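You operate a simulated robot arm through the tools that you are given. There is no shell and no other tool. Be economical: measure what you need, move in short steps, check, and stop when the job is done.

Carry out the task below with a simulated two-armed robot. There is one attempt and no reset: what you move stays moved.

JOB
Pick up the small yellow cone with one hand, pass it to the other hand and put it on the top of the side table.

Only the result counts: the job must be done as asked and must still hold three seconds after the hand-in. Knocking over, shifting, dropping, spilling or breaking anything else fails it.

ROBOT AND FRAMES
Two 6-joint arms with two-finger parallel grippers on one trunk, on a base that drives. Base frame: it is fixed to the floor where the robot stands at the start and does not move with it; the origin is under the middle of the robot, x ahead of it, y to its left, z up; the surface under the hand at the start is at about z = 88. Lengths are in cm, angles in degrees, forces in N, time in s.
The left shoulder is at the start at [-9, 17.7, 80.4], the right one opposite. With the tool pointing down near the work surface each hand reaches from about 10 to 70 cm from the robot's upright axis, wherever it stands, measured 20 degrees to its own side. Places, roughly: small yellow cone (6x6x13 cm) [50, 10, 60]; top of the side table [60, 30, 90]. Payload 1.57 kg a hand.
Tool frame (each hand has its own): the origin (TCP) lies between the finger pads and is the grasp point; the fingertips stand 3 cm ahead of it; z points along the fingers, y is the line along which they close. Largest opening 8 cm; finger width 1.7, thickness 1.2; the body of the gripper, 4 by 8.2 cm, starts 8 cm behind the TCP.
Orientation is that of the tool frame in the base frame, as [roll, pitch, yaw] about the fixed x, y, z axes, in that order (R = Rz(yaw) Ry(pitch) Rx(roll)). With the fingers straight down and closing along the base's y, the tool's x points along the base's -x, its y along +y and its z along -z.

CONTROLS
- The arms move only by the tool apply_moves. It takes "left_series", "right_series" or both (then of equal length, played together; a hand with none holds still); each is a list of rows, each a list of 7 numbers: the shift along the tool's x, y, z in cm, then the turn, a rotation vector about the tool's x, y, z in degrees, then the opening, from 0 (shut) to 1 (fully open). In form: [[x, y, z, wx, wy, wz, claw], ...]. A call has 1 to 12 rows; each row is the pose to reach, as a shift and turn from the pose commanded when the call began, along the tool's axes at that moment. Rows are played at 5 a second. More than 5 cm and 8.6 degrees between two rows, or a gripper value outside its range, and nothing of the call is played. A pose out of reach is approached as far as the arm can. The call stops where the force on the tool passes 40 N (or 10 N more than at its start, if that is more) or the arm is blocked; 0.2 s more then pass. The fingers move at their own pace (about 7.2 cm/s each) and stop on an object; they squeeze with about 22 N. The grip force told is the motor's: it shows also when the fingers shut on nothing. Time passes only in rows, and 0.2 s behind the last, so rows that repeat a pose let the fingers close. The reply holds the time, the measured pose of the TCP, the force on the tool along the base axes, the opening and the grip force, in the units named above and with some noise, with the torque about the TCP (base axes, N m) and any sound that the robot's microphone picked up, and new pictures: "show" is both (left out), scene, wrist or none (wrist: the cameras of the hands that moved).
- Cameras (640 x 400 px; columns grow to the right, rows downward): "scene" is now at [3.5, 2.5, 152.64]; the picture's right is [0.31, -0.95, 0.00], its down [-0.70, -0.22, -0.68] and it looks along [0.65, 0.21, -0.73] (base axes); focal length 264 px, centre (320, 200). "left" rides on the left gripper at [7.2, 0.7, -12.2] in its tool frame; the picture's right is [-0.09, 1.00, 0.00], its down [-0.84, -0.08, -0.54] and it looks along [-0.54, -0.05, 0.84] (tool axes); focal length 238 px, centre (320, 200). "right" rides on the right gripper at [7.2, -0.7, -12.2] in its tool frame; the picture's right is [0.09, 1.00, 0.00], its down [-0.84, 0.08, -0.54] and it looks along [-0.54, 0.05, 0.84] (tool axes); focal length 238 px, centre (320, 200). There is no depth. A picture from a camera that has moved, and an enlarged one, comes with that camera's place and axes in the base frame and with its lens.
- lift_body(by): slides the trunk up (or, below 0, down) by that many cm; the arms and the scene camera ride with it, the base frame stays. It gives what a move gives, with no picture.
- drive_base(legs): drives the robot by 1 to 6 legs, each [ahead, left, turn to the left] in cm, cm and degrees, along the robot's own axes; the way and the turn of a leg run together, so that a leg with both is an arc; at most 150 cm and 180 degrees a leg. The arms and the cameras ride along, it lands a little off, and it stops where it bumps. It gives what a move gives, and a new picture of the scene camera.
- pan_tilt(pan, tilt): turns the head with the scene camera to pan (to the left, within 143 degrees either way) and tilt (down, from -29 to 69), counted from straight ahead of the robot. It gives what a move gives, and a new picture of the scene camera.
- close_up(camera, box): a new picture of the part [left, top, right, bottom] of that camera's present view, enlarged. The clock stands still meanwhile.
- close_job(): hands the job in; it is judged then, once.

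Work in short steps. Places have to be worked out from the pictures, the camera data and where the tool is seen: move nearer, look again, correct. Check each grasp and each placing, and mend what went wrong. You have 120 turns and 260 pictures in all, those below and enlarged ones among them. Open the grippers and draw the arms clear of the work before you hand the job in, unless the task says otherwise; then end with one line.

The tools are called after "Request:" as a command line: name --argument value ..., lists and objects as JSON in quotes. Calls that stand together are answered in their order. apply_moves: Moves the arms, as the interface text tells. Its arguments: {"type":"object","properties":{"left_series":{"type":"array","items":{"type":"array","items":{"type":"number"}}},"right_series":{"type":"array","items":{"type":"array","items":{"type":"number"}}},"show":{"type":"string","enum":["both","scene","wrist","none"]}},"required":[]} The other tools are called the same way: lift_body (by) slides the trunk up or down; drive_base (legs) drives the base; pan_tilt (pan, tilt) turns the head that bears the scene camera; close_up (camera, box) takes an enlarged picture of a part of a camera's view; close_job () hands the job in.

At the start:

```text
clock: 0.0
left_position: [42.87, 41.34, 110.47]
left_orientation: [-179.9, 0.0, 180.0]
left_ft_force: [0.5, 0.2, 0.7]
left_torque: [0.03, 0.02, 0.0]
left_opening: 8.03
left_grasp_force: 0.0
right_position: [54.99, 0.62, 110.02]
right_orientation: [180.0, 0.0, -180.0]
right_ft_force: [-0.4, 0.2, 0.6]
right_torque: [-0.03, 0.0, 0.0]
right_opening: 7.97
right_grasp_force: 0.1
trunk travel left (down, up): [-24.8, 8.0]
robot x, y, heading: [0.05, -0.25, 0.3]
head pan, tilt: [17.8, 47.3]
```

scene: 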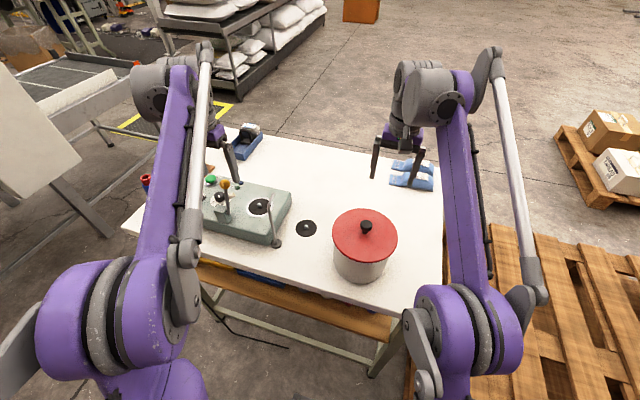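
right: 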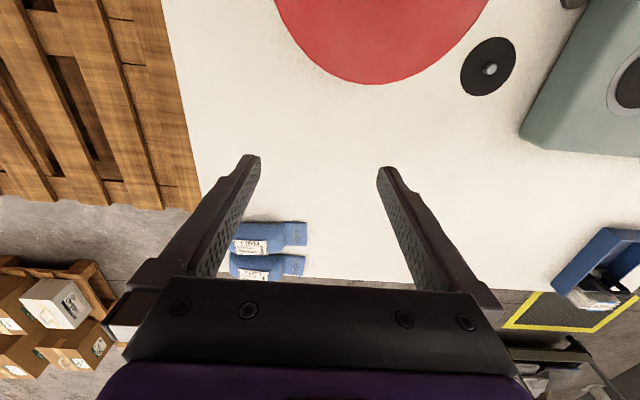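
left: 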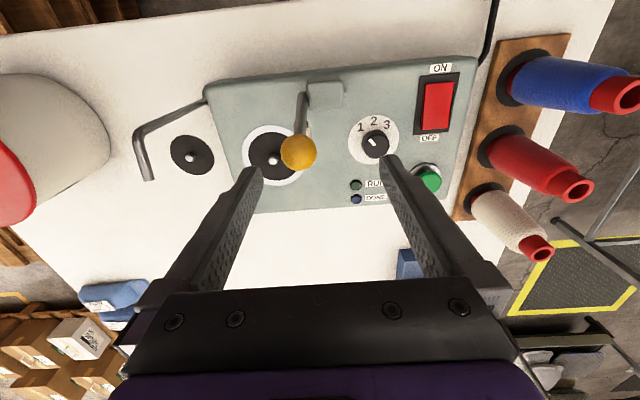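

The cone is below the table top (z about 60), probably on the lower shelf. I'll look closer at that part of the scene first.

Request:
close_up --camera "scene" --box '[180, 220, 440, 382]'

Request:
pan_tilt --pan 10 --tilt 66

```text
2.46 times, centred on (310, 301) of scene
camera zoom: at [3.5, 2.5, 152.64], right [0.31, -0.95, 0.0], down [-0.7, -0.22, -0.68], along [0.65, 0.21, -0.73], focal length 651 px, centre (345, -49)
```

zoom: 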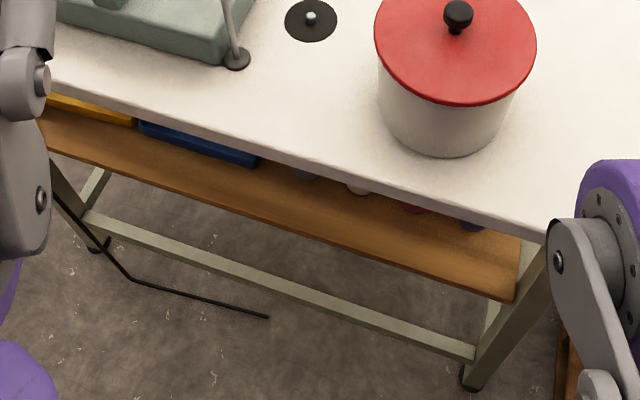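

```text
clock: 0.8
left_position: [42.89, 41.34, 110.34]
left_orientation: [-180.0, 0.1, -179.9]
left_ft_force: [0.6, -0.5, -0.9]
left_torque: [0.01, -0.02, 0.01]
left_opening: 7.98
left_grasp_force: 0.2
right_position: [54.72, 0.57, 110.13]
right_orientation: [180.0, 0.0, -180.0]
right_ft_force: [0.3, -0.1, 0.2]
right_torque: [0.02, -0.02, 0.01]
right_opening: 8.0
right_grasp_force: 0.0
trunk travel left (down, up): [-24.8, 8.0]
robot x, y, heading: [0.22, -0.05, -0.1]
head pan, tilt: [10.0, 66.0]
camera scene: at [1.79, 1.1, 150.36], right [0.17, -0.98, 0.0], down [-0.9, -0.16, -0.41], along [0.4, 0.07, -0.91], focal length 264 px, centre (320, 200)
```

scene: 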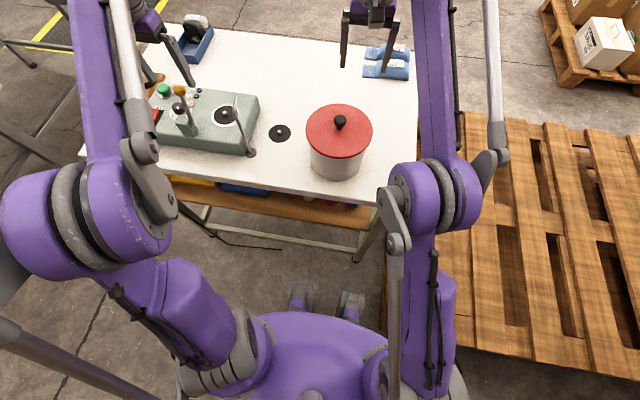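

The table top spans x≈30–80 and the cone is on the shelf beneath (z≈53). I need to back off and reach in horizontally, so first I raise the arms clear and check behind the robot.

Request:
lift_body --by 8

Request:
apply_moves --left_series '[[0, 0, -4, 0, 0, 0, 1], [0, 0, -8, 0, 0, 0, 1], [0, 0, -10, 0, 0, 0, 1]]' --right_series '[[0, 0, -4, 0, 0, 0, 1], [0, 0, -8, 0, 0, 0, 1], [0, 0, -10, 0, 0, 0, 1]]' --show "none"

Request:
pan_tilt --pan 140 --tilt 45

Request:
pan_tilt --pan -140 --tilt 45

```text
clock: 2.0
left_position: [42.96, 41.41, 118.34]
left_orientation: [180.0, 0.1, -180.0]
left_ft_force: [-0.2, 0.2, -0.3]
left_torque: [-0.02, 0.01, 0.02]
left_opening: 7.98
left_grasp_force: 0.1
right_position: [54.91, 0.55, 118.19]
right_orientation: [-179.9, -0.1, -179.9]
right_ft_force: [0.5, -0.9, 0.4]
right_torque: [0.01, -0.04, 0.02]
right_opening: 8.01
right_grasp_force: 0.1
trunk travel left (down, up): [-32.8, 0.0]
robot x, y, heading: [0.19, -0.16, -0.3]
head pan, tilt: [10.0, 66.0]
```

```text
clock: 2.8
left_position: [42.81, 41.39, 128.33]
left_orientation: [-180.0, 0.1, -180.0]
left_ft_force: [0.0, 0.1, 0.0]
left_torque: [0.0, -0.01, -0.02]
left_opening: 7.99
left_grasp_force: 0.1
right_position: [54.4, 0.39, 126.37]
right_orientation: [179.8, 0.0, -179.9]
right_ft_force: [0.1, 0.0, 0.0]
right_torque: [0.02, 0.01, -0.01]
right_opening: 7.98
right_grasp_force: 0.0
right hand out of reach, approached as far as the arm can: row 2, 3
trunk travel left (down, up): [-32.8, 0.0]
robot x, y, heading: [-0.22, 0.28, -0.0]
head pan, tilt: [10.0, 66.0]
```

```text
clock: 4.9
left_position: [42.95, 41.49, 128.3]
left_orientation: [-180.0, 0.0, 180.0]
left_ft_force: [0.2, 0.0, 0.0]
left_torque: [-0.01, 0.02, -0.03]
left_opening: 8.0
left_grasp_force: 0.1
right_position: [54.38, 0.52, 126.28]
right_orientation: [180.0, 0.1, -180.0]
right_ft_force: [-0.3, 0.3, -0.2]
right_torque: [0.03, 0.04, 0.0]
right_opening: 7.99
right_grasp_force: 0.0
trunk travel left (down, up): [-32.8, 0.0]
robot x, y, heading: [-0.12, 0.02, 0.4]
head pan, tilt: [140.0, 45.0]
camera scene: at [-10.61, 5.3, 161.42], right [0.64, 0.77, 0.0], down [0.54, -0.45, -0.71], along [-0.54, 0.45, -0.71], focal length 264 px, centre (320, 200)
```

scene: 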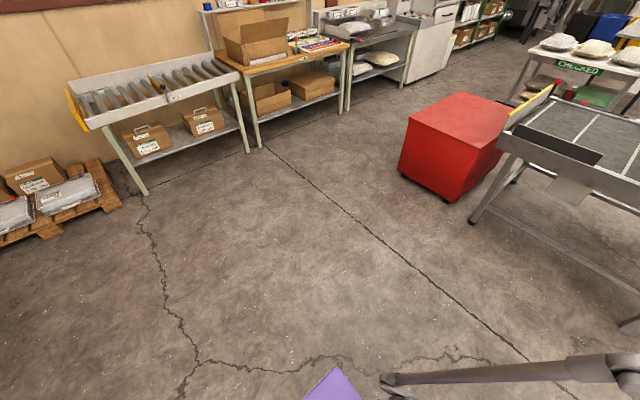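

```text
clock: 8.8
left_position: [43.03, 41.47, 128.39]
left_orientation: [-180.0, 0.0, 180.0]
left_ft_force: [-0.6, -1.1, 0.0]
left_torque: [0.02, 0.0, 0.0]
left_opening: 7.97
left_grasp_force: 0.0
right_position: [54.43, 0.39, 126.28]
right_orientation: [-180.0, 0.1, 180.0]
right_ft_force: [-0.2, -0.6, 0.4]
right_torque: [0.03, -0.02, -0.01]
right_opening: 7.99
right_grasp_force: 0.1
trunk travel left (down, up): [-32.8, 0.0]
robot x, y, heading: [-0.17, 0.02, 0.2]
head pan, tilt: [-140.0, 45.0]
camera scene: at [-10.61, -5.16, 161.42], right [-0.64, 0.77, 0.0], down [0.54, 0.45, -0.71], along [-0.54, -0.45, -0.71], focal length 264 px, centre (320, 200)
```

scene: 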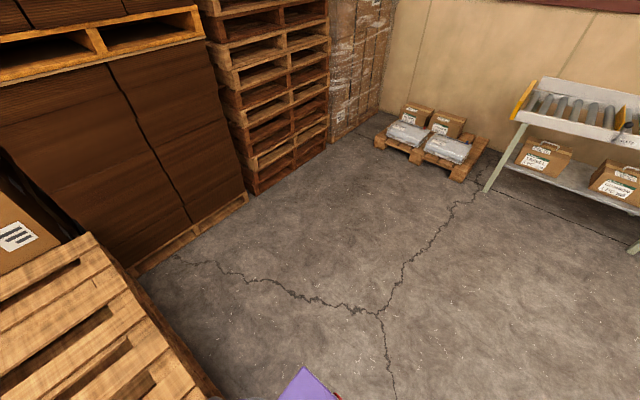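

Plenty of free floor behind. I back away 75 cm with raised arms, then look forward.

Request:
drive_base --legs '[[-75, 0, 0]]'

Request:
pan_tilt --pan 0 --tilt 35

```text
clock: 12.8
left_position: [-32.21, 41.44, 128.34]
left_orientation: [179.9, 0.0, -179.6]
left_ft_force: [0.1, -0.5, 0.3]
left_torque: [0.01, 0.01, 0.02]
left_opening: 8.02
left_grasp_force: 0.0
right_position: [-20.3, 0.6, 126.35]
right_orientation: [180.0, 0.1, -179.6]
right_ft_force: [-0.2, 0.4, -0.2]
right_torque: [0.01, 0.0, -0.03]
right_opening: 8.01
right_grasp_force: 0.1
trunk travel left (down, up): [-32.8, 0.0]
robot x, y, heading: [-75.14, 0.0, 0.4]
head pan, tilt: [-140.0, 45.0]
camera scene: at [-85.35, -5.46, 161.44], right [-0.65, 0.76, 0.0], down [0.54, 0.46, -0.71], along [-0.54, -0.46, -0.71], focal length 264 px, centre (320, 200)
```

scene: 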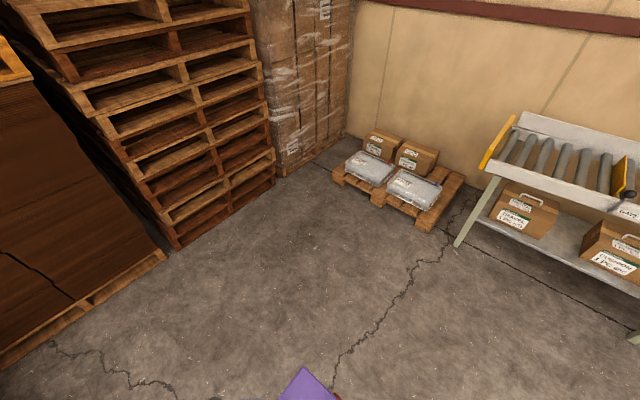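

```text
clock: 15.1
left_position: [-32.13, 41.38, 128.38]
left_orientation: [-179.9, 0.0, -179.7]
left_ft_force: [0.0, -0.1, 0.2]
left_torque: [-0.03, 0.06, -0.01]
left_opening: 7.98
left_grasp_force: 0.1
right_position: [-20.34, 0.57, 126.48]
right_orientation: [-180.0, -0.1, -179.7]
right_ft_force: [-0.6, 0.2, -0.3]
right_torque: [-0.02, 0.01, -0.03]
right_opening: 7.98
right_grasp_force: 0.0
trunk travel left (down, up): [-32.8, 0.0]
robot x, y, heading: [-74.72, -0.31, 0.5]
head pan, tilt: [0.0, 35.0]
camera scene: at [-70.38, -0.14, 162.9], right [0.01, -1.0, 0.0], down [-0.57, 0.0, -0.82], along [0.82, 0.0, -0.57], focal length 264 px, centre (320, 200)
```

scene: 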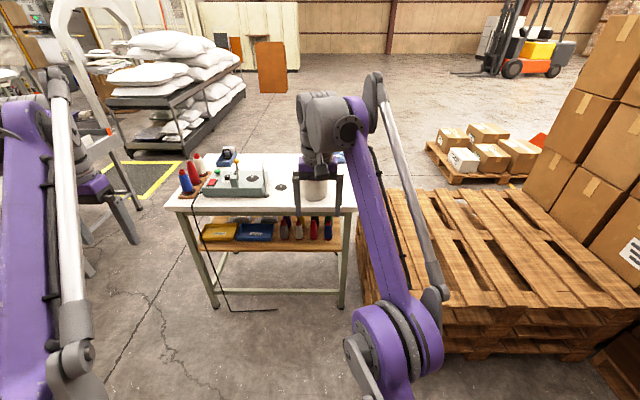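

Now the shelf is visible. I lower the trunk by about 30 cm (nothing is below the arms here) and take a close-up.

Request:
lift_body --by -32

Request:
pan_tilt --pan 5 --tilt 30

Request:
close_up --camera "scene" --box '[160, 120, 400, 270]'

```text
clock: 18.2
left_position: [-31.76, 41.54, 96.74]
left_orientation: [180.0, -0.1, -179.6]
left_ft_force: [0.2, 0.7, -0.2]
left_torque: [0.03, -0.01, -0.02]
left_opening: 7.99
left_grasp_force: 0.2
right_position: [-21.36, 0.54, 83.58]
right_orientation: [180.0, -10.3, -179.7]
right_ft_force: [-0.2, -0.5, -0.9]
right_torque: [-0.05, -0.02, 0.0]
right_opening: 8.02
right_grasp_force: 0.0
trunk travel left (down, up): [-0.8, 32.0]
robot x, y, heading: [-74.9, -0.31, 0.1]
head pan, tilt: [0.0, 35.0]
```

```text
clock: 18.9
left_position: [-31.81, 41.33, 96.64]
left_orientation: [179.9, -0.1, -179.7]
left_ft_force: [-0.1, 0.1, -0.2]
left_torque: [0.03, 0.0, -0.02]
left_opening: 8.0
left_grasp_force: 0.1
right_position: [-21.42, 0.49, 83.5]
right_orientation: [-179.9, -10.2, -179.6]
right_ft_force: [-0.1, 0.2, -0.4]
right_torque: [-0.04, 0.0, -0.03]
right_opening: 7.98
right_grasp_force: 0.1
trunk travel left (down, up): [-0.8, 32.0]
robot x, y, heading: [-74.9, -0.06, 0.7]
head pan, tilt: [5.0, 30.0]
camera scene: at [-64.93, 0.68, 130.88], right [0.09, -1.0, 0.0], down [-0.5, -0.05, -0.87], along [0.86, 0.08, -0.5], focal length 264 px, centre (320, 200)
```

scene: 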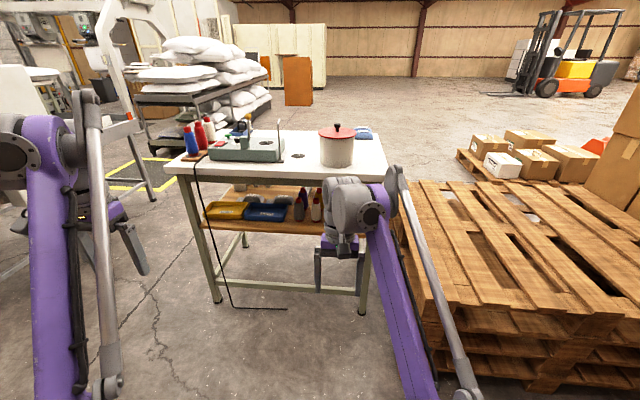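

```text
2.67 times, centred on (280, 195) of scene
camera zoom: at [-64.93, 0.68, 130.88], right [0.09, -1.0, 0.0], down [-0.5, -0.05, -0.87], along [0.86, 0.08, -0.5], focal length 705 px, centre (427, 213)
```

zoom: 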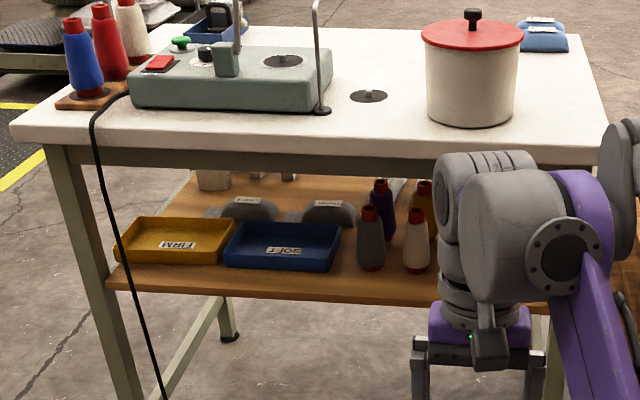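

The thread cones are on the shelf; a yellow one is behind a cream one at around zoom (425,205). I move the right arm aside to see the whole row.

Request:
apply_moves --right_series '[[0, -5, 0, 0, 0, 0, 1], [0, -10, 0, 0, 0, 0, 1], [0, -15, 0, 0, 0, 0, 1], [0, -20, 0, 0, 0, 0, 1], [0, -25, 0, 0, 0, 0, 1], [0, -30, 0, 0, 0, 0, 1], [0, -35, 0, 0, 0, 0, 1]]' --show "scene"

Request:
close_up --camera "scene" --box '[240, 150, 400, 250]'

```text
clock: 20.5
left_position: [-31.87, 41.49, 96.85]
left_orientation: [180.0, -0.1, -179.7]
left_ft_force: [-0.4, 0.8, -0.1]
left_torque: [0.02, 0.0, 0.03]
left_opening: 8.03
left_grasp_force: 0.1
right_position: [-21.0, -34.63, 83.5]
right_orientation: [179.9, -10.2, -179.6]
right_ft_force: [0.1, 1.0, -0.1]
right_torque: [0.01, -0.03, -0.01]
right_opening: 7.99
right_grasp_force: 0.1
trunk travel left (down, up): [-0.8, 32.0]
robot x, y, heading: [-74.98, -0.15, 0.4]
head pan, tilt: [5.0, 30.0]
camera scene: at [-64.96, 0.65, 130.89], right [0.09, -1.0, 0.0], down [-0.5, -0.05, -0.87], along [0.86, 0.08, -0.5], focal length 264 px, centre (320, 200)
```

scene: 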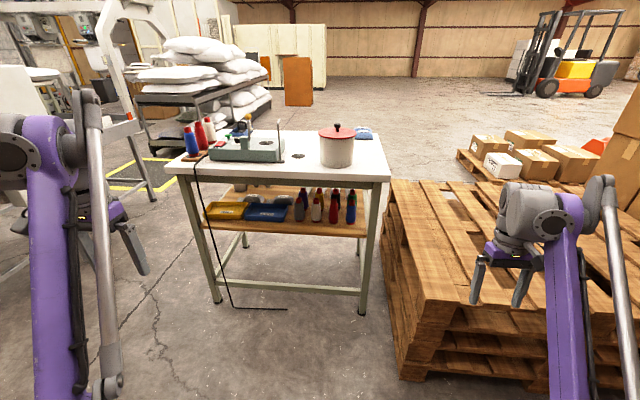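

```text
4.00 times, centred on (320, 200) of scene
camera zoom: at [-64.96, 0.65, 130.89], right [0.09, -1.0, 0.0], down [-0.5, -0.05, -0.87], along [0.86, 0.08, -0.5], focal length 1057 px, centre (320, 200)
```

zoom: 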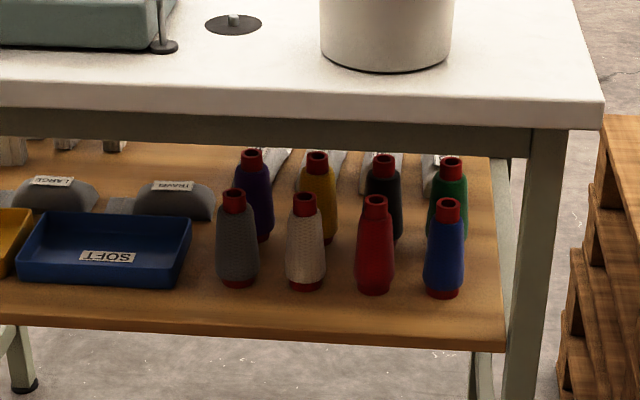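

The yellow cone is in the back row (≈[57, 12.5]) behind the cream cone, with little headroom over the front row; reaching it from the back side of the table looks safer. I look at what is behind the shelf and whether there is a driving path around the left.

Request:
close_up --camera "scene" --box '[270, 180, 370, 242]'

Request:
pan_tilt --pan 35 --tilt 25

Request:
pan_tilt --pan -30 --tilt 25

```text
6.40 times, centred on (320, 211) of scene
camera zoom: at [-64.96, 0.65, 130.89], right [0.09, -1.0, 0.0], down [-0.5, -0.05, -0.87], along [0.86, 0.08, -0.5], focal length 1692 px, centre (320, 130)
```

zoom: 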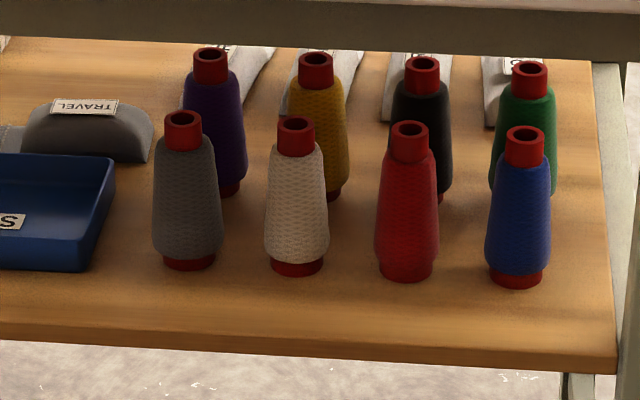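

```text
clock: 21.4
left_position: [-31.84, 41.33, 96.66]
left_orientation: [-180.0, -0.1, -179.6]
left_ft_force: [-0.1, 0.2, 0.0]
left_torque: [-0.01, 0.01, 0.01]
left_opening: 8.0
left_grasp_force: 0.1
right_position: [-21.19, -34.37, 83.59]
right_orientation: [-180.0, -10.2, -179.6]
right_ft_force: [0.9, -0.7, -0.2]
right_torque: [0.0, 0.0, -0.01]
right_opening: 7.99
right_grasp_force: 0.0
trunk travel left (down, up): [-0.8, 32.0]
robot x, y, heading: [-74.69, -0.24, 0.7]
head pan, tilt: [35.0, 25.0]
camera scene: at [-66.42, 5.17, 131.68], right [0.58, -0.82, 0.0], down [-0.34, -0.24, -0.91], along [0.74, 0.52, -0.42], focal length 264 px, centre (320, 200)
```

scene: 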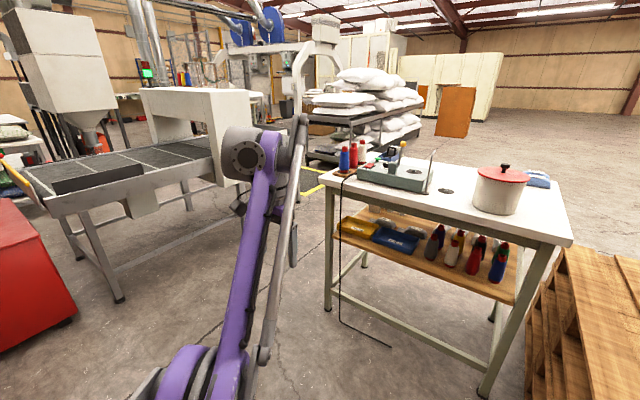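

```text
clock: 22.8
left_position: [-31.76, 41.46, 96.71]
left_orientation: [-180.0, -0.1, -179.6]
left_ft_force: [0.3, -0.1, -0.2]
left_torque: [0.02, 0.0, 0.0]
left_opening: 8.02
left_grasp_force: 0.0
right_position: [-21.09, -34.56, 83.59]
right_orientation: [-180.0, -10.2, -179.7]
right_ft_force: [0.3, 1.0, -0.5]
right_torque: [0.0, -0.03, 0.0]
right_opening: 7.99
right_grasp_force: 0.1
trunk travel left (down, up): [-0.8, 32.0]
robot x, y, heading: [-74.57, -0.4, 0.3]
head pan, tilt: [-30.0, 25.0]
camera scene: at [-65.93, -4.71, 131.68], right [-0.49, -0.87, 0.0], down [-0.37, 0.21, -0.91], along [0.79, -0.45, -0.42], focal length 264 px, centre (320, 200)
```

scene: 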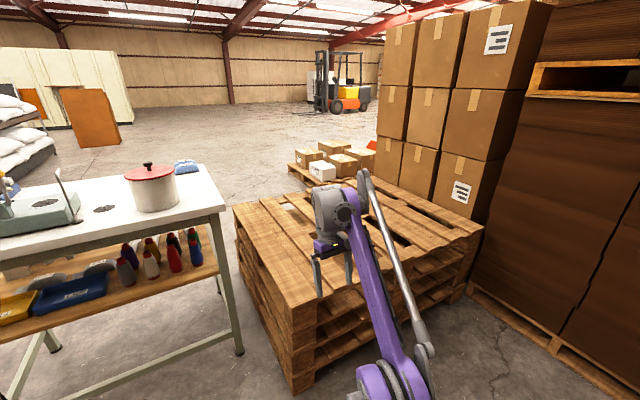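

There is wide free floor to the left and behind the table; packs behind the cone look flat. I drive around the left side, staying ~65 cm away from the table end, and turn to face the table from behind.

Request:
drive_base --legs '[[0, 125, 0], [130, 0, 0], [105, 0, 0]]'

Request:
drive_base --legs '[[0, 0, -180]]'

Request:
pan_tilt --pan 45 --tilt 30

```text
clock: 45.1
left_position: [203.01, 163.95, 96.76]
left_orientation: [180.0, -0.1, 179.5]
left_ft_force: [0.2, -0.2, 0.1]
left_torque: [0.02, -0.01, -0.01]
left_opening: 7.98
left_grasp_force: 0.0
right_position: [212.73, 87.8, 83.54]
right_orientation: [-179.9, -10.2, 179.5]
right_ft_force: [0.3, 0.3, -0.4]
right_torque: [0.04, -0.02, 0.01]
right_opening: 7.98
right_grasp_force: 0.1
trunk travel left (down, up): [-0.8, 32.0]
robot x, y, heading: [159.76, 122.72, -0.5]
head pan, tilt: [-30.0, 25.0]
camera scene: at [168.26, 118.3, 131.68], right [-0.51, -0.86, 0.0], down [-0.36, 0.21, -0.91], along [0.78, -0.46, -0.42], focal length 264 px, centre (320, 200)
```

scene: 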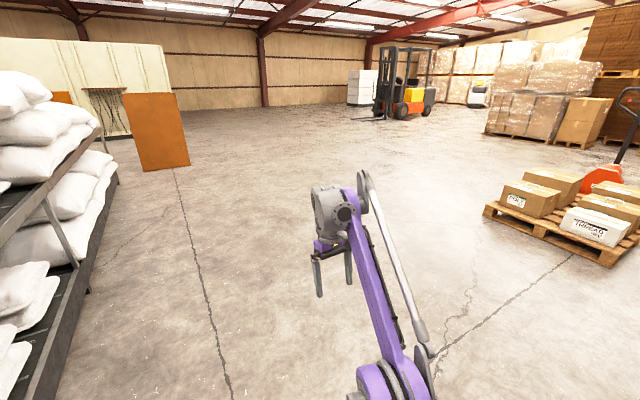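

```text
clock: 52.8
left_position: [116.36, 81.35, 96.75]
left_orientation: [180.0, -0.2, 0.3]
left_ft_force: [0.2, -0.4, -0.8]
left_torque: [0.01, -0.01, -0.01]
left_opening: 8.0
left_grasp_force: 0.0
right_position: [105.77, 157.32, 83.61]
right_orientation: [179.9, -10.2, 0.3]
right_ft_force: [0.1, -0.7, -0.4]
right_torque: [-0.01, 0.02, -0.02]
right_opening: 8.02
right_grasp_force: 0.0
trunk travel left (down, up): [-0.8, 32.0]
robot x, y, heading: [159.47, 122.97, -179.6]
head pan, tilt: [-30.0, 25.0]
camera scene: at [150.52, 127.55, 131.68], right [0.5, 0.87, 0.0], down [0.37, -0.21, -0.91], along [-0.79, 0.45, -0.42], focal length 264 px, centre (320, 200)
```

scene: 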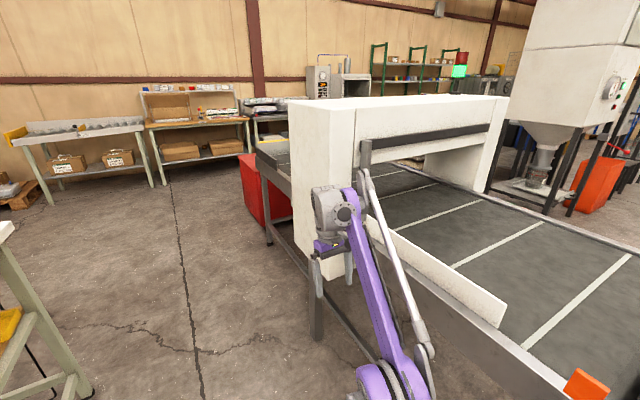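

```text
clock: 54.3
left_position: [116.32, 81.34, 96.73]
left_orientation: [-180.0, 0.0, 0.4]
left_ft_force: [-0.6, 0.2, 0.2]
left_torque: [0.0, 0.01, 0.02]
left_opening: 8.01
left_grasp_force: 0.1
right_position: [105.75, 157.25, 83.49]
right_orientation: [180.0, -10.2, 0.3]
right_ft_force: [-0.1, 0.1, -0.3]
right_torque: [-0.02, -0.01, 0.01]
right_opening: 8.0
right_grasp_force: 0.1
trunk travel left (down, up): [-0.8, 32.0]
robot x, y, heading: [159.13, 122.71, -180.0]
head pan, tilt: [45.0, 30.0]
camera scene: at [152.15, 116.56, 130.88], right [-0.71, 0.7, 0.0], down [0.35, 0.35, -0.87], along [-0.61, -0.61, -0.5], focal length 264 px, centre (320, 200)
```

scene: 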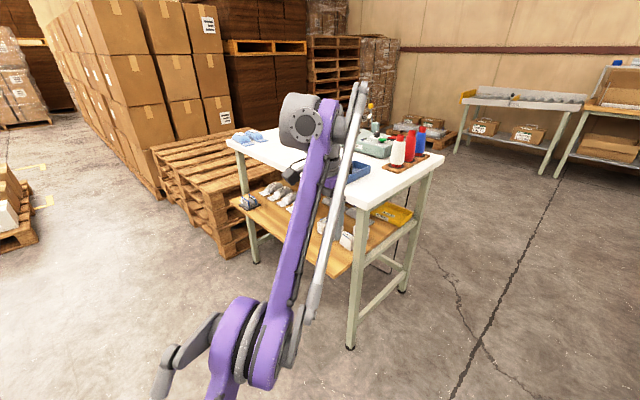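

The back side is accessible. I shift left (toward −y) ~105 cm so that I'm centred on the cone, then look.

Request:
drive_base --legs '[[0, 105, 0]]'

Request:
pan_tilt --pan 0 --tilt 32

Request:
close_up --camera "scene" --box '[220, 140, 420, 265]'

```text
clock: 63.8
left_position: [116.76, -22.93, 96.64]
left_orientation: [180.0, -0.2, 0.3]
left_ft_force: [0.1, 0.2, 0.2]
left_torque: [-0.03, -0.02, 0.0]
left_opening: 7.98
left_grasp_force: 0.0
right_position: [106.24, 53.16, 83.64]
right_orientation: [-180.0, -10.3, 0.3]
right_ft_force: [-0.1, -0.4, 0.5]
right_torque: [0.0, 0.03, 0.03]
right_opening: 7.97
right_grasp_force: 0.1
trunk travel left (down, up): [-0.8, 32.0]
robot x, y, heading: [159.81, 18.5, -180.0]
head pan, tilt: [45.0, 30.0]
camera scene: at [152.6, 12.3, 130.88], right [-0.71, 0.7, 0.0], down [0.35, 0.35, -0.87], along [-0.61, -0.61, -0.5], focal length 264 px, centre (320, 200)
```

scene: 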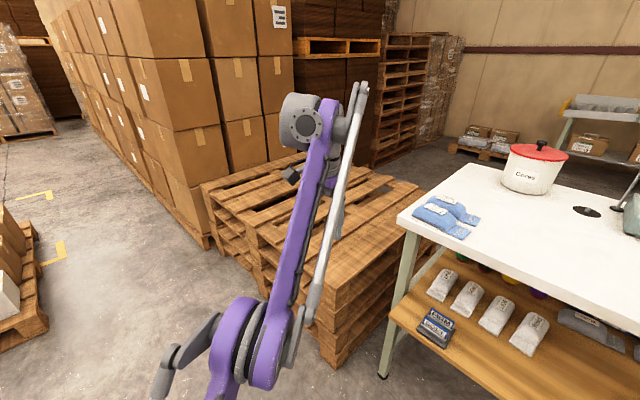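

```text
clock: 64.9
left_position: [116.75, -22.98, 96.82]
left_orientation: [180.0, -0.1, 0.2]
left_ft_force: [0.0, 0.0, 0.4]
left_torque: [-0.02, -0.02, 0.03]
left_opening: 7.97
left_grasp_force: 0.0
right_position: [106.24, 53.05, 83.67]
right_orientation: [179.9, -10.2, 0.2]
right_ft_force: [-0.3, -0.7, 0.0]
right_torque: [0.02, -0.03, 0.02]
right_opening: 8.01
right_grasp_force: 0.1
trunk travel left (down, up): [-0.8, 32.0]
robot x, y, heading: [159.77, 18.6, -179.9]
head pan, tilt: [0.0, 32.0]
camera scene: at [150.02, 18.69, 130.57], right [0.0, 1.0, 0.0], down [0.53, 0.0, -0.85], along [-0.85, 0.0, -0.53], focal length 264 px, centre (320, 200)
```

scene: 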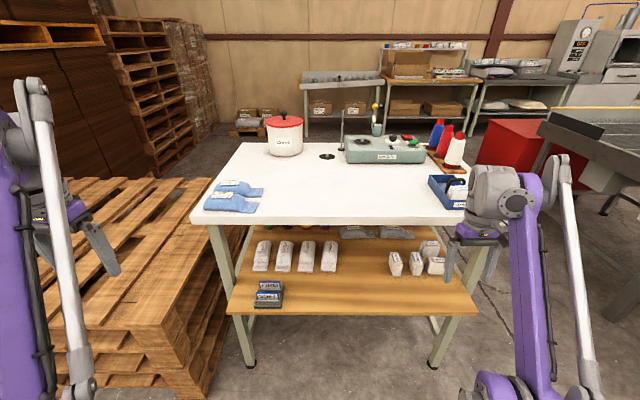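

```text
3.20 times, centred on (320, 202) of scene
camera zoom: at [150.02, 18.69, 130.57], right [0.0, 1.0, 0.0], down [0.53, 0.0, -0.85], along [-0.85, 0.0, -0.53], focal length 846 px, centre (320, 192)
```

zoom: 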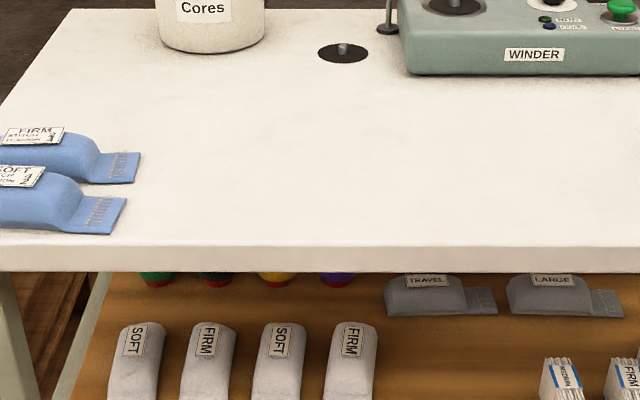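

From behind: the yellow cone's base is visible at y≈12, x≈52.5 (triangulated), shelf z≈56, cone top ≈69; low white bags lie in front of it. I'll use the left hand; first I flip it 180° about its axis so its camera ends on top when it points horizontally.

Request:
apply_moves --left_series '[[0, 0, 0, 0, 0, 8.5, 1], [0, 0, 0, 0, 0, 17, 1], [0, 0, 0, 0, 0, 25.5, 1], [0, 0, 0, 0, 0, 34, 1], [0, 0, 0, 0, 0, 42.5, 1], [0, 0, 0, 0, 0, 51, 1], [0, 0, 0, 0, 0, 59.5, 1], [0, 0, 0, 0, 0, 68, 1], [0, 0, 0, 0, 0, 76.5, 1], [0, 0, 0, 0, 0, 85, 1], [0, 0, 0, 0, 0, 90, 1]]' --show "none"

Request:
apply_moves --left_series '[[0, 0, 0, 0, 0, 8.5, 1], [0, 0, 0, 0, 0, 17, 1], [0, 0, 0, 0, 0, 25.5, 1], [0, 0, 0, 0, 0, 34, 1], [0, 0, 0, 0, 0, 42.5, 1], [0, 0, 0, 0, 0, 51, 1], [0, 0, 0, 0, 0, 59.5, 1], [0, 0, 0, 0, 0, 68, 1], [0, 0, 0, 0, 0, 76.5, 1], [0, 0, 0, 0, 0, 85, 1], [0, 0, 0, 0, 0, 90, 1]]' --show "scene"

```text
clock: 67.3
left_position: [116.78, -22.99, 96.63]
left_orientation: [-179.9, 0.1, -89.9]
left_ft_force: [0.4, 0.8, -0.6]
left_torque: [0.03, -0.01, -0.03]
left_opening: 8.03
left_grasp_force: 0.0
right_position: [106.25, 53.14, 83.63]
right_orientation: [-180.0, -10.2, 0.2]
right_ft_force: [-0.5, 0.5, 0.3]
right_torque: [-0.05, -0.04, -0.01]
right_opening: 8.02
right_grasp_force: 0.0
trunk travel left (down, up): [-0.8, 32.0]
robot x, y, heading: [159.7, 18.67, -179.6]
head pan, tilt: [0.0, 32.0]
```

```text
clock: 69.7
left_position: [113.73, -0.66, 95.88]
left_orientation: [-175.6, -0.5, -173.7]
left_ft_force: [0.1, 0.4, -0.3]
left_torque: [0.04, -0.03, -0.04]
left_opening: 8.03
left_grasp_force: 0.1
left hand out of reach, approached as far as the arm can: row 6, 7, 8, 9, 10, 11
right_position: [106.07, 52.98, 83.47]
right_orientation: [180.0, -10.2, 0.3]
right_ft_force: [-0.5, 0.2, 0.3]
right_torque: [0.02, -0.02, -0.03]
right_opening: 8.0
right_grasp_force: 0.0
trunk travel left (down, up): [-0.8, 32.0]
robot x, y, heading: [159.76, 18.8, -179.6]
head pan, tilt: [0.0, 32.0]
camera scene: at [149.88, 18.64, 130.56], right [0.0, 1.0, 0.0], down [0.53, 0.0, -0.85], along [-0.85, 0.0, -0.53], focal length 264 px, centre (320, 200)
```

scene: 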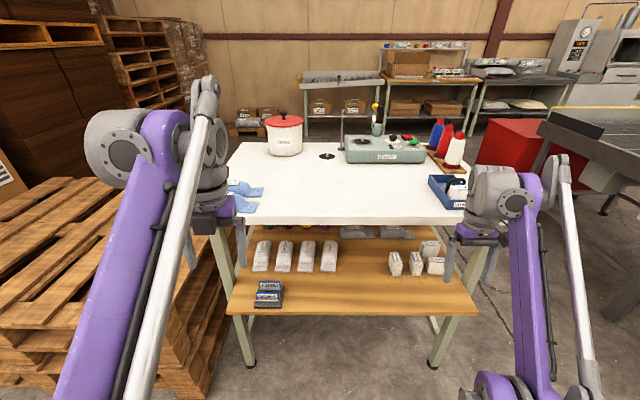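

The wrist nearly reached the flip. Next I pitch the left hand forward (fingers toward the table) by 75° while moving it 15 cm ahead, still clear of the table edge (x≈80).

Request:
apply_moves --left_series '[[2, 0, 0, 0, 8.3, 0, 1], [4, 0, 0, 0, 16.6, 0, 1], [6, 0, 0, 0, 25, 0, 1], [8, 0, 0, 0, 33.3, 0, 1], [10, 0, 0, 0, 41.6, 0, 1], [12, 0, 0, 0, 50, 0, 1], [14, 0, 0, 0, 58.3, 0, 1], [15, 0, 0, 0, 66.6, 0, 1], [15, 0, 0, 0, 75, 0, 1]]' --show "both"

```text
clock: 71.7
left_position: [98.89, -2.73, 96.19]
left_orientation: [-164.5, -74.0, 171.6]
left_ft_force: [-0.2, -0.2, 0.0]
left_torque: [-0.01, 0.01, 0.02]
left_opening: 8.0
left_grasp_force: 0.1
right_position: [106.27, 53.17, 83.51]
right_orientation: [179.9, -10.2, 0.2]
right_ft_force: [0.3, 0.7, 0.5]
right_torque: [0.01, -0.01, -0.01]
right_opening: 8.0
right_grasp_force: 0.1
trunk travel left (down, up): [-0.8, 32.0]
robot x, y, heading: [159.86, 18.32, -179.7]
head pan, tilt: [0.0, 32.0]
camera scene: at [150.02, 18.69, 130.57], right [0.0, 1.0, 0.0], down [0.53, 0.0, -0.85], along [-0.85, 0.0, -0.53], focal length 264 px, centre (320, 200)
camera left: at [108.46, -0.15, 106.23], right [-0.09, 0.98, -0.16], down [0.75, -0.04, -0.66], along [-0.65, -0.18, -0.74], focal length 238 px, centre (320, 200)
```

scene: 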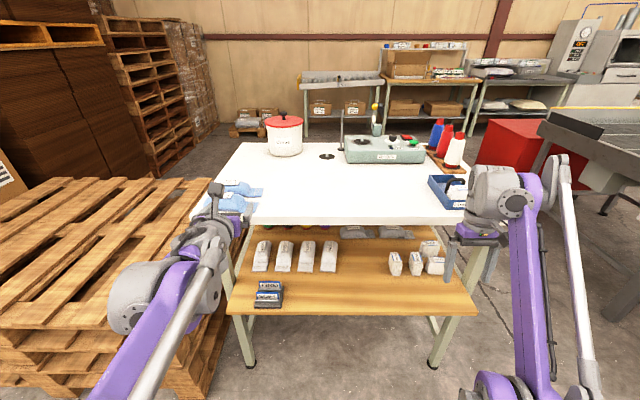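
left: 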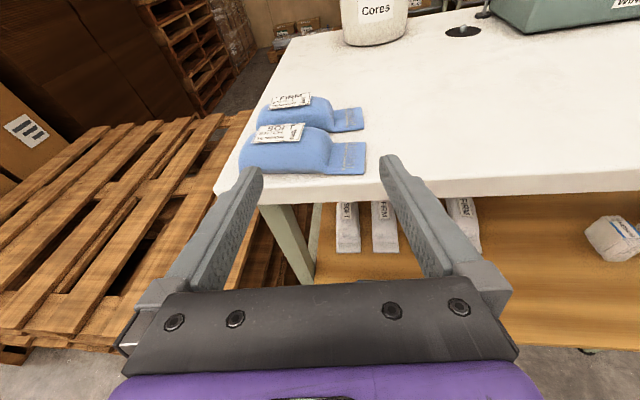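

The table's back edge is at x≈93 and the shelf sticks out to ≈97, so the reach under is ~40 cm and the arm must be stretched and low. I back up 45 cm to configure the arm in the open, and tuck the right hand back and up.

Request:
drive_base --legs '[[-45, 0, 0]]'

Request:
apply_moves --right_series '[[4, 0, -3, 0, 0, 0, 1], [8, 0, -6, 0, 0, 0, 1], [12, 0, -9, 0, 0, 0, 1], [16, 0, -12, 0, 0, 0, 1], [20, 0, -15, 0, 0, 0, 1]]' --left_series '[[-1, 2, 4, 0, 0, 0, 1], [-2, 4, 8, 0, 0, 0, 1], [-3, 6, 12, 0, 0, 0, 1], [-4, 8, 16, 0, 0, 0, 1], [-5, 9, 20, 0, 0, 0, 1]]' --show "scene"

```text
clock: 74.4
left_position: [144.09, -2.69, 96.23]
left_orientation: [-164.0, -74.1, 171.4]
left_ft_force: [0.2, 0.3, -0.5]
left_torque: [-0.02, 0.0, 0.02]
left_opening: 8.01
left_grasp_force: 0.1
right_position: [151.37, 53.16, 83.6]
right_orientation: [180.0, -10.1, 0.3]
right_ft_force: [0.6, 0.8, 0.3]
right_torque: [0.01, -0.01, 0.0]
right_opening: 8.0
right_grasp_force: 0.0
trunk travel left (down, up): [-0.8, 32.0]
robot x, y, heading: [205.48, 18.87, -179.7]
head pan, tilt: [0.0, 32.0]
camera scene: at [195.22, 18.9, 130.57], right [-0.01, 1.0, 0.0], down [0.53, 0.0, -0.85], along [-0.85, -0.01, -0.53], focal length 264 px, centre (320, 200)
```

scene: 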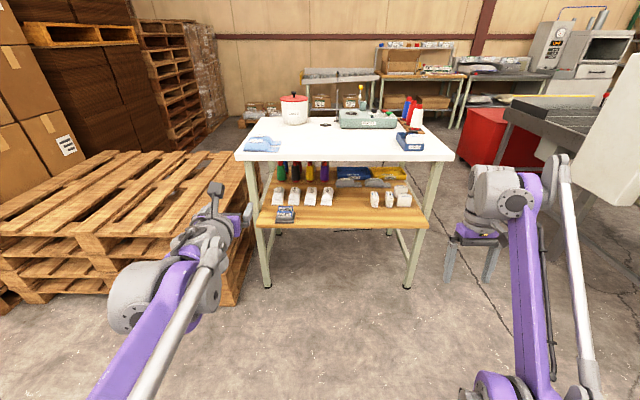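

```text
clock: 75.6
left_position: [125.3, 3.25, 85.49]
left_orientation: [-164.0, -74.0, 171.4]
left_ft_force: [-0.3, -0.2, 0.0]
left_torque: [-0.02, -0.01, 0.0]
left_opening: 7.99
left_grasp_force: 0.2
right_position: [168.74, 53.18, 101.48]
right_orientation: [-180.0, -10.2, 0.4]
right_ft_force: [0.4, -0.1, -0.4]
right_torque: [0.0, -0.02, -0.02]
right_opening: 8.03
right_grasp_force: 0.1
right hand out of reach, approached as far as the arm can: row 2, 3, 5
trunk travel left (down, up): [-0.8, 32.0]
robot x, y, heading: [204.84, 18.75, -179.2]
head pan, tilt: [0.0, 32.0]
camera scene: at [195.15, 18.89, 130.56], right [-0.01, 1.0, 0.0], down [0.53, 0.0, -0.85], along [-0.85, -0.01, -0.53], focal length 264 px, centre (320, 200)
```

scene: 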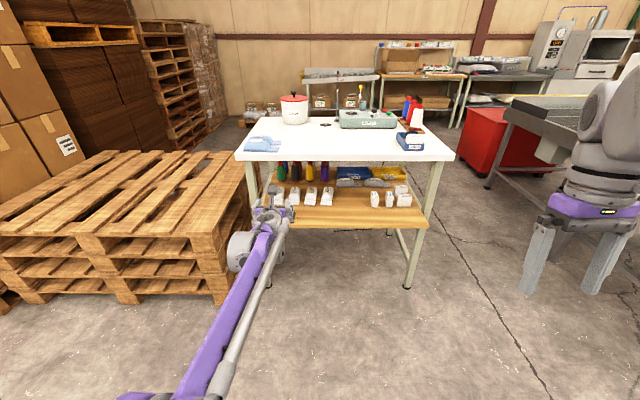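

The arm stretches nicely. Next I bring the left hand to about [117, 12, 66], straightening its yaw and roll, still in the open in front of the shelf edge.

Request:
apply_moves --left_series '[[-2.7, 1.85, 2, -1.3, 0.1, -0.4, 1], [-5.4, 3.7, 4, -2.6, 0.2, -0.8, 1], [-8, 5.5, 6, -3.9, 0.3, -1.2, 1], [-10.7, 7.4, 8, -5.2, 0.4, -1.6, 1], [-13.4, 9.2, 10, -6.5, 0.5, -2, 1], [-16.1, 11.1, 11.9, -7.7, 0.6, -2.4, 1]]' --show "both"

Request:
close_up --camera "scene" --box '[230, 110, 390, 210]'

```text
clock: 77.0
left_position: [117.04, 12.21, 65.72]
left_orientation: [-179.9, -74.9, 180.0]
left_ft_force: [0.7, 0.7, -0.5]
left_torque: [0.05, -0.04, 0.05]
left_opening: 7.99
left_grasp_force: 0.1
right_position: [168.64, 53.31, 101.47]
right_orientation: [179.9, -10.2, 0.3]
right_ft_force: [-0.6, -1.0, 0.0]
right_torque: [0.0, -0.01, 0.0]
right_opening: 7.98
right_grasp_force: 0.0
trunk travel left (down, up): [-0.8, 32.0]
robot x, y, heading: [205.07, 19.13, -179.6]
head pan, tilt: [0.0, 32.0]
camera scene: at [195.15, 18.9, 130.56], right [-0.01, 1.0, 0.0], down [0.53, 0.0, -0.85], along [-0.85, -0.01, -0.53], focal length 264 px, centre (320, 200)
camera left: at [126.84, 12.77, 75.86], right [0.02, 1.0, -0.09], down [0.74, -0.08, -0.67], along [-0.67, -0.05, -0.74], focal length 238 px, centre (320, 200)
```

scene: 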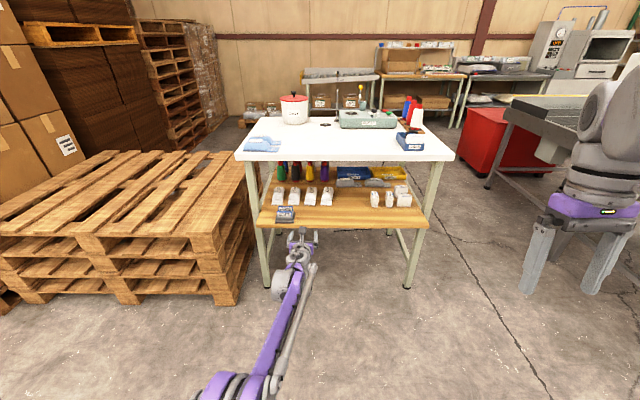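
left: 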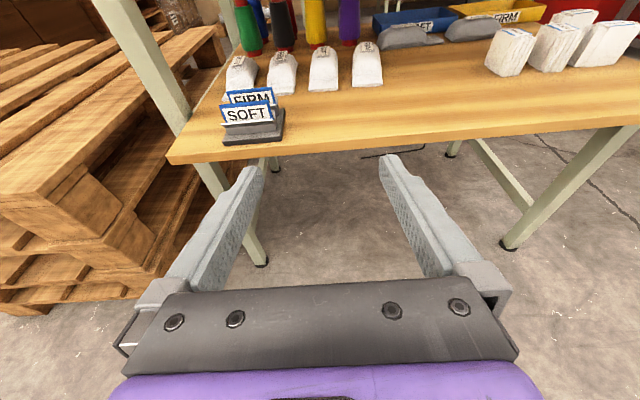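

```text
4.00 times, centred on (310, 160) of scene
camera zoom: at [195.15, 18.9, 130.56], right [-0.01, 1.0, 0.0], down [0.53, 0.0, -0.85], along [-0.85, -0.01, -0.53], focal length 1057 px, centre (360, 360)
```

zoom: 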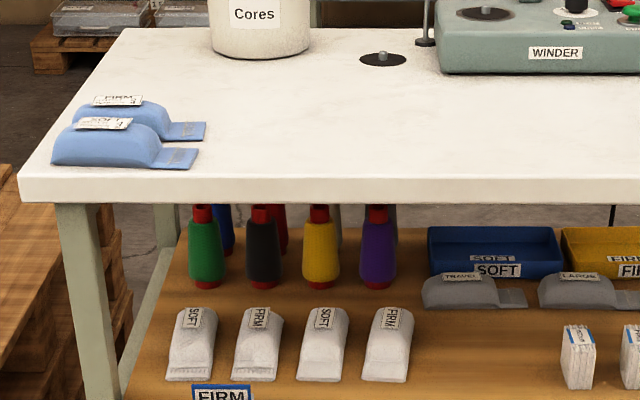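

Very clear view: yellow cone at ≈[52, 11.6], base z≈56, top≈68. The forearm currently rises behind the wrist, so I stretch the arm a further 15 cm (and flatten the tilt to 10°) to keep it low under the table top.

Request:
apply_moves --left_series '[[0.5, 0, 4, 0, 1.5, 0, 1], [1, 0, 8, 0, 3, 0, 1], [1.5, 0, 12, 0, 5, 0, 1], [1.95, 0, 15, 0, 5, 0, 1]]' --show "both"

```text
clock: 78.0
left_position: [114.22, 10.3, 64.41]
left_orientation: [179.9, -79.8, -180.0]
left_ft_force: [0.2, -0.1, 1.1]
left_torque: [-0.02, 0.01, -0.01]
left_opening: 8.03
left_grasp_force: 0.1
left hand out of reach, approached as far as the arm can: row 1, 2, 3, 4
right_position: [168.79, 53.34, 101.55]
right_orientation: [-180.0, -10.1, 0.3]
right_ft_force: [-0.5, 0.3, 0.1]
right_torque: [-0.02, -0.02, 0.01]
right_opening: 7.98
right_grasp_force: 0.0
trunk travel left (down, up): [-0.8, 32.0]
robot x, y, heading: [205.19, 18.62, -179.7]
head pan, tilt: [0.0, 32.0]
camera scene: at [195.19, 18.89, 130.57], right [-0.01, 1.0, 0.0], down [0.53, 0.0, -0.85], along [-0.85, -0.01, -0.53], focal length 264 px, centre (320, 200)
camera left: at [124.92, 11.11, 73.65], right [0.02, 1.0, -0.09], down [0.68, -0.08, -0.73], along [-0.73, -0.05, -0.68], focal length 238 px, centre (320, 200)
```

scene: 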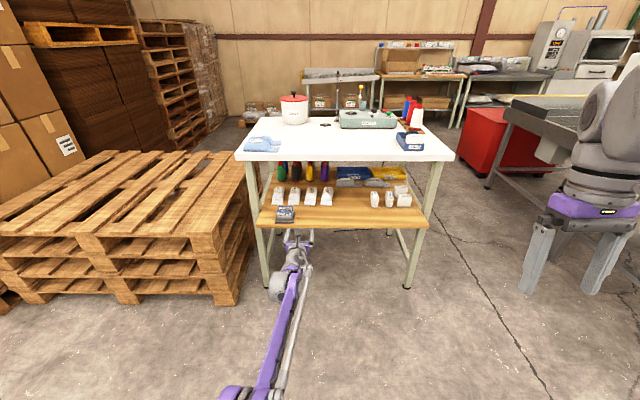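
left: 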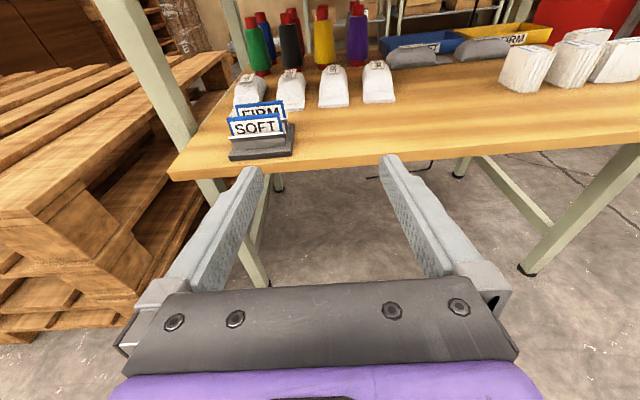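

The arm is at its full reach here (91 cm from the axis) and lies low enough. I retract slightly to x≈121, set z≈66, and narrow the fingers to 5.6 cm so that they pass the card holder (its right edge at y≈6, z≈63).

Request:
apply_moves --left_series '[[0.2, 1, -3.5, 0, 0, 0, 0.72], [0.4, 1.9, -7, 0, 0, 0, 0.72], [0.4, 1.9, -7, 0, 0, 0, 0.72]]' --show "wrist"

Request:
close_up --camera "left" --box '[200, 0, 440, 150]'

```text
clock: 78.8
left_position: [120.95, 12.23, 66.15]
left_orientation: [-179.7, -79.9, 179.7]
left_ft_force: [1.1, -0.1, 0.5]
left_torque: [-0.02, -0.02, 0.03]
left_opening: 5.78
left_grasp_force: 0.0
right_position: [168.7, 53.24, 101.53]
right_orientation: [-180.0, -10.2, 0.3]
right_ft_force: [-0.4, 0.3, -0.2]
right_torque: [0.01, 0.04, -0.04]
right_opening: 8.0
right_grasp_force: 0.0
trunk travel left (down, up): [-0.8, 32.0]
robot x, y, heading: [204.88, 18.86, -179.5]
head pan, tilt: [0.0, 32.0]
camera left: at [131.75, 12.99, 75.36], right [0.02, 1.0, -0.09], down [0.68, -0.08, -0.73], along [-0.73, -0.05, -0.68], focal length 238 px, centre (320, 200)
```

left: 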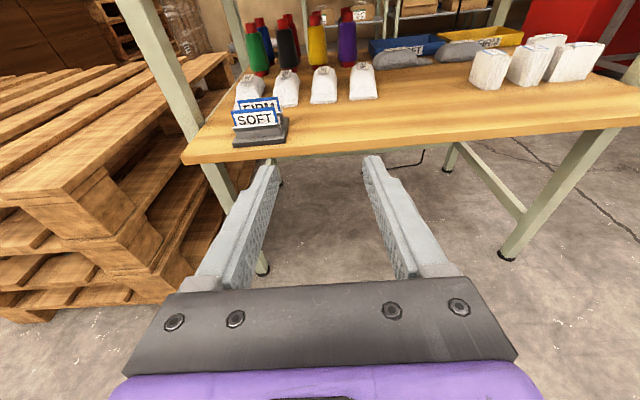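

```text
2.67 times, centred on (320, 75) of left
camera zoom: at [131.75, 12.99, 75.36], right [0.02, 1.0, -0.09], down [0.68, -0.08, -0.73], along [-0.73, -0.05, -0.68], focal length 636 px, centre (320, 533)
```

zoom: 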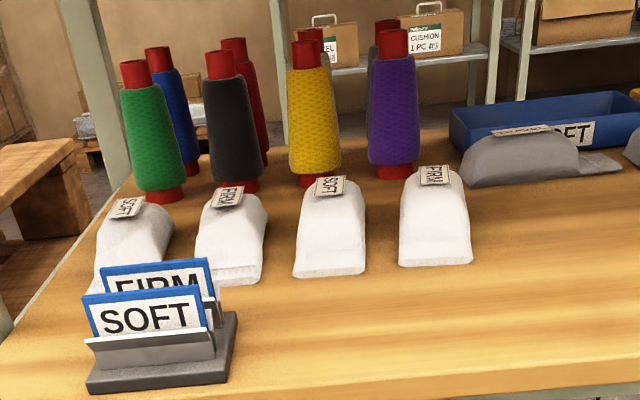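

The hand camera confirms the yellow cone at y≈12.2, x≈52.5, neck at z≈67.5; bags are only ~z 60 high. I drive forward 57 cm, which brings the fingertips to x≈61, short of the cone.

Request:
drive_base --legs '[[30, 0, 0]]'

Request:
drive_base --legs '[[27, 0, 0]]'

Request:
close_up --camera "left" --box '[0, 0, 640, 400]'

```text
clock: 80.8
left_position: [90.99, 12.03, 66.02]
left_orientation: [-179.8, -79.9, 179.7]
left_ft_force: [-0.1, -1.8, -0.2]
left_torque: [-0.01, -0.02, 0.01]
left_opening: 5.77
left_grasp_force: 0.0
right_position: [138.78, 53.1, 101.51]
right_orientation: [180.0, -10.2, 0.4]
right_ft_force: [0.0, 0.3, -0.1]
right_torque: [0.01, -0.03, -0.01]
right_opening: 8.01
right_grasp_force: 0.1
trunk travel left (down, up): [-0.8, 32.0]
robot x, y, heading: [174.91, 18.77, -179.7]
head pan, tilt: [0.0, 32.0]
camera scene: at [165.21, 18.71, 130.56], right [-0.01, 1.0, 0.0], down [0.53, 0.0, -0.85], along [-0.85, -0.01, -0.53], focal length 264 px, centre (320, 200)
```

scene: 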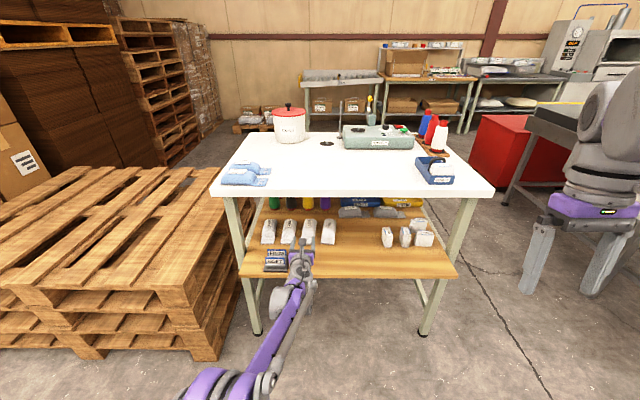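

```text
clock: 82.8
left_position: [63.83, 12.17, 66.22]
left_orientation: [-179.8, -79.9, 179.7]
left_ft_force: [0.4, -0.3, -0.2]
left_torque: [0.0, 0.0, -0.02]
left_opening: 5.76
left_grasp_force: 0.1
right_position: [111.68, 52.99, 101.46]
right_orientation: [-180.0, -10.2, 0.2]
right_ft_force: [0.2, -0.4, -0.5]
right_torque: [-0.01, -0.01, 0.0]
right_opening: 7.99
right_grasp_force: 0.0
trunk travel left (down, up): [-0.8, 32.0]
robot x, y, heading: [147.68, 18.43, -179.7]
head pan, tilt: [0.0, 32.0]
camera scene: at [138.06, 18.59, 130.56], right [0.0, 1.0, 0.0], down [0.53, 0.0, -0.85], along [-0.85, 0.0, -0.53], focal length 264 px, centre (320, 200)
```

scene: 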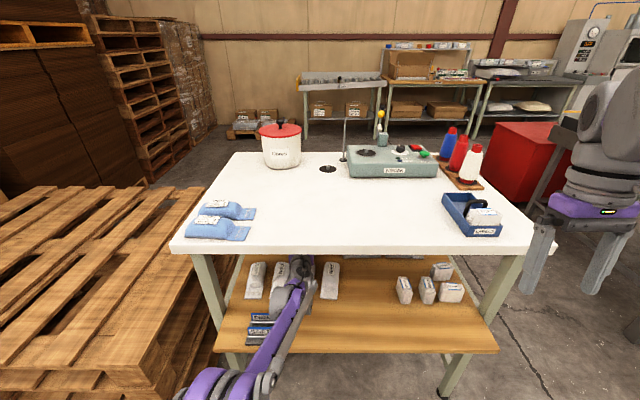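

```text
1.00 times, centred on (320, 200) of left (not enlarged: the box is as wide or as high as the picture)
camera zoom: at [74.61, 12.82, 75.33], right [0.02, 1.0, -0.09], down [0.68, -0.08, -0.73], along [-0.73, -0.05, -0.68], focal length 238 px, centre (320, 200)
```

zoom: 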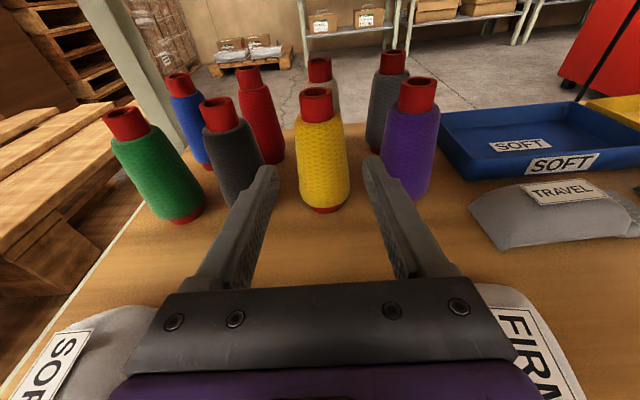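

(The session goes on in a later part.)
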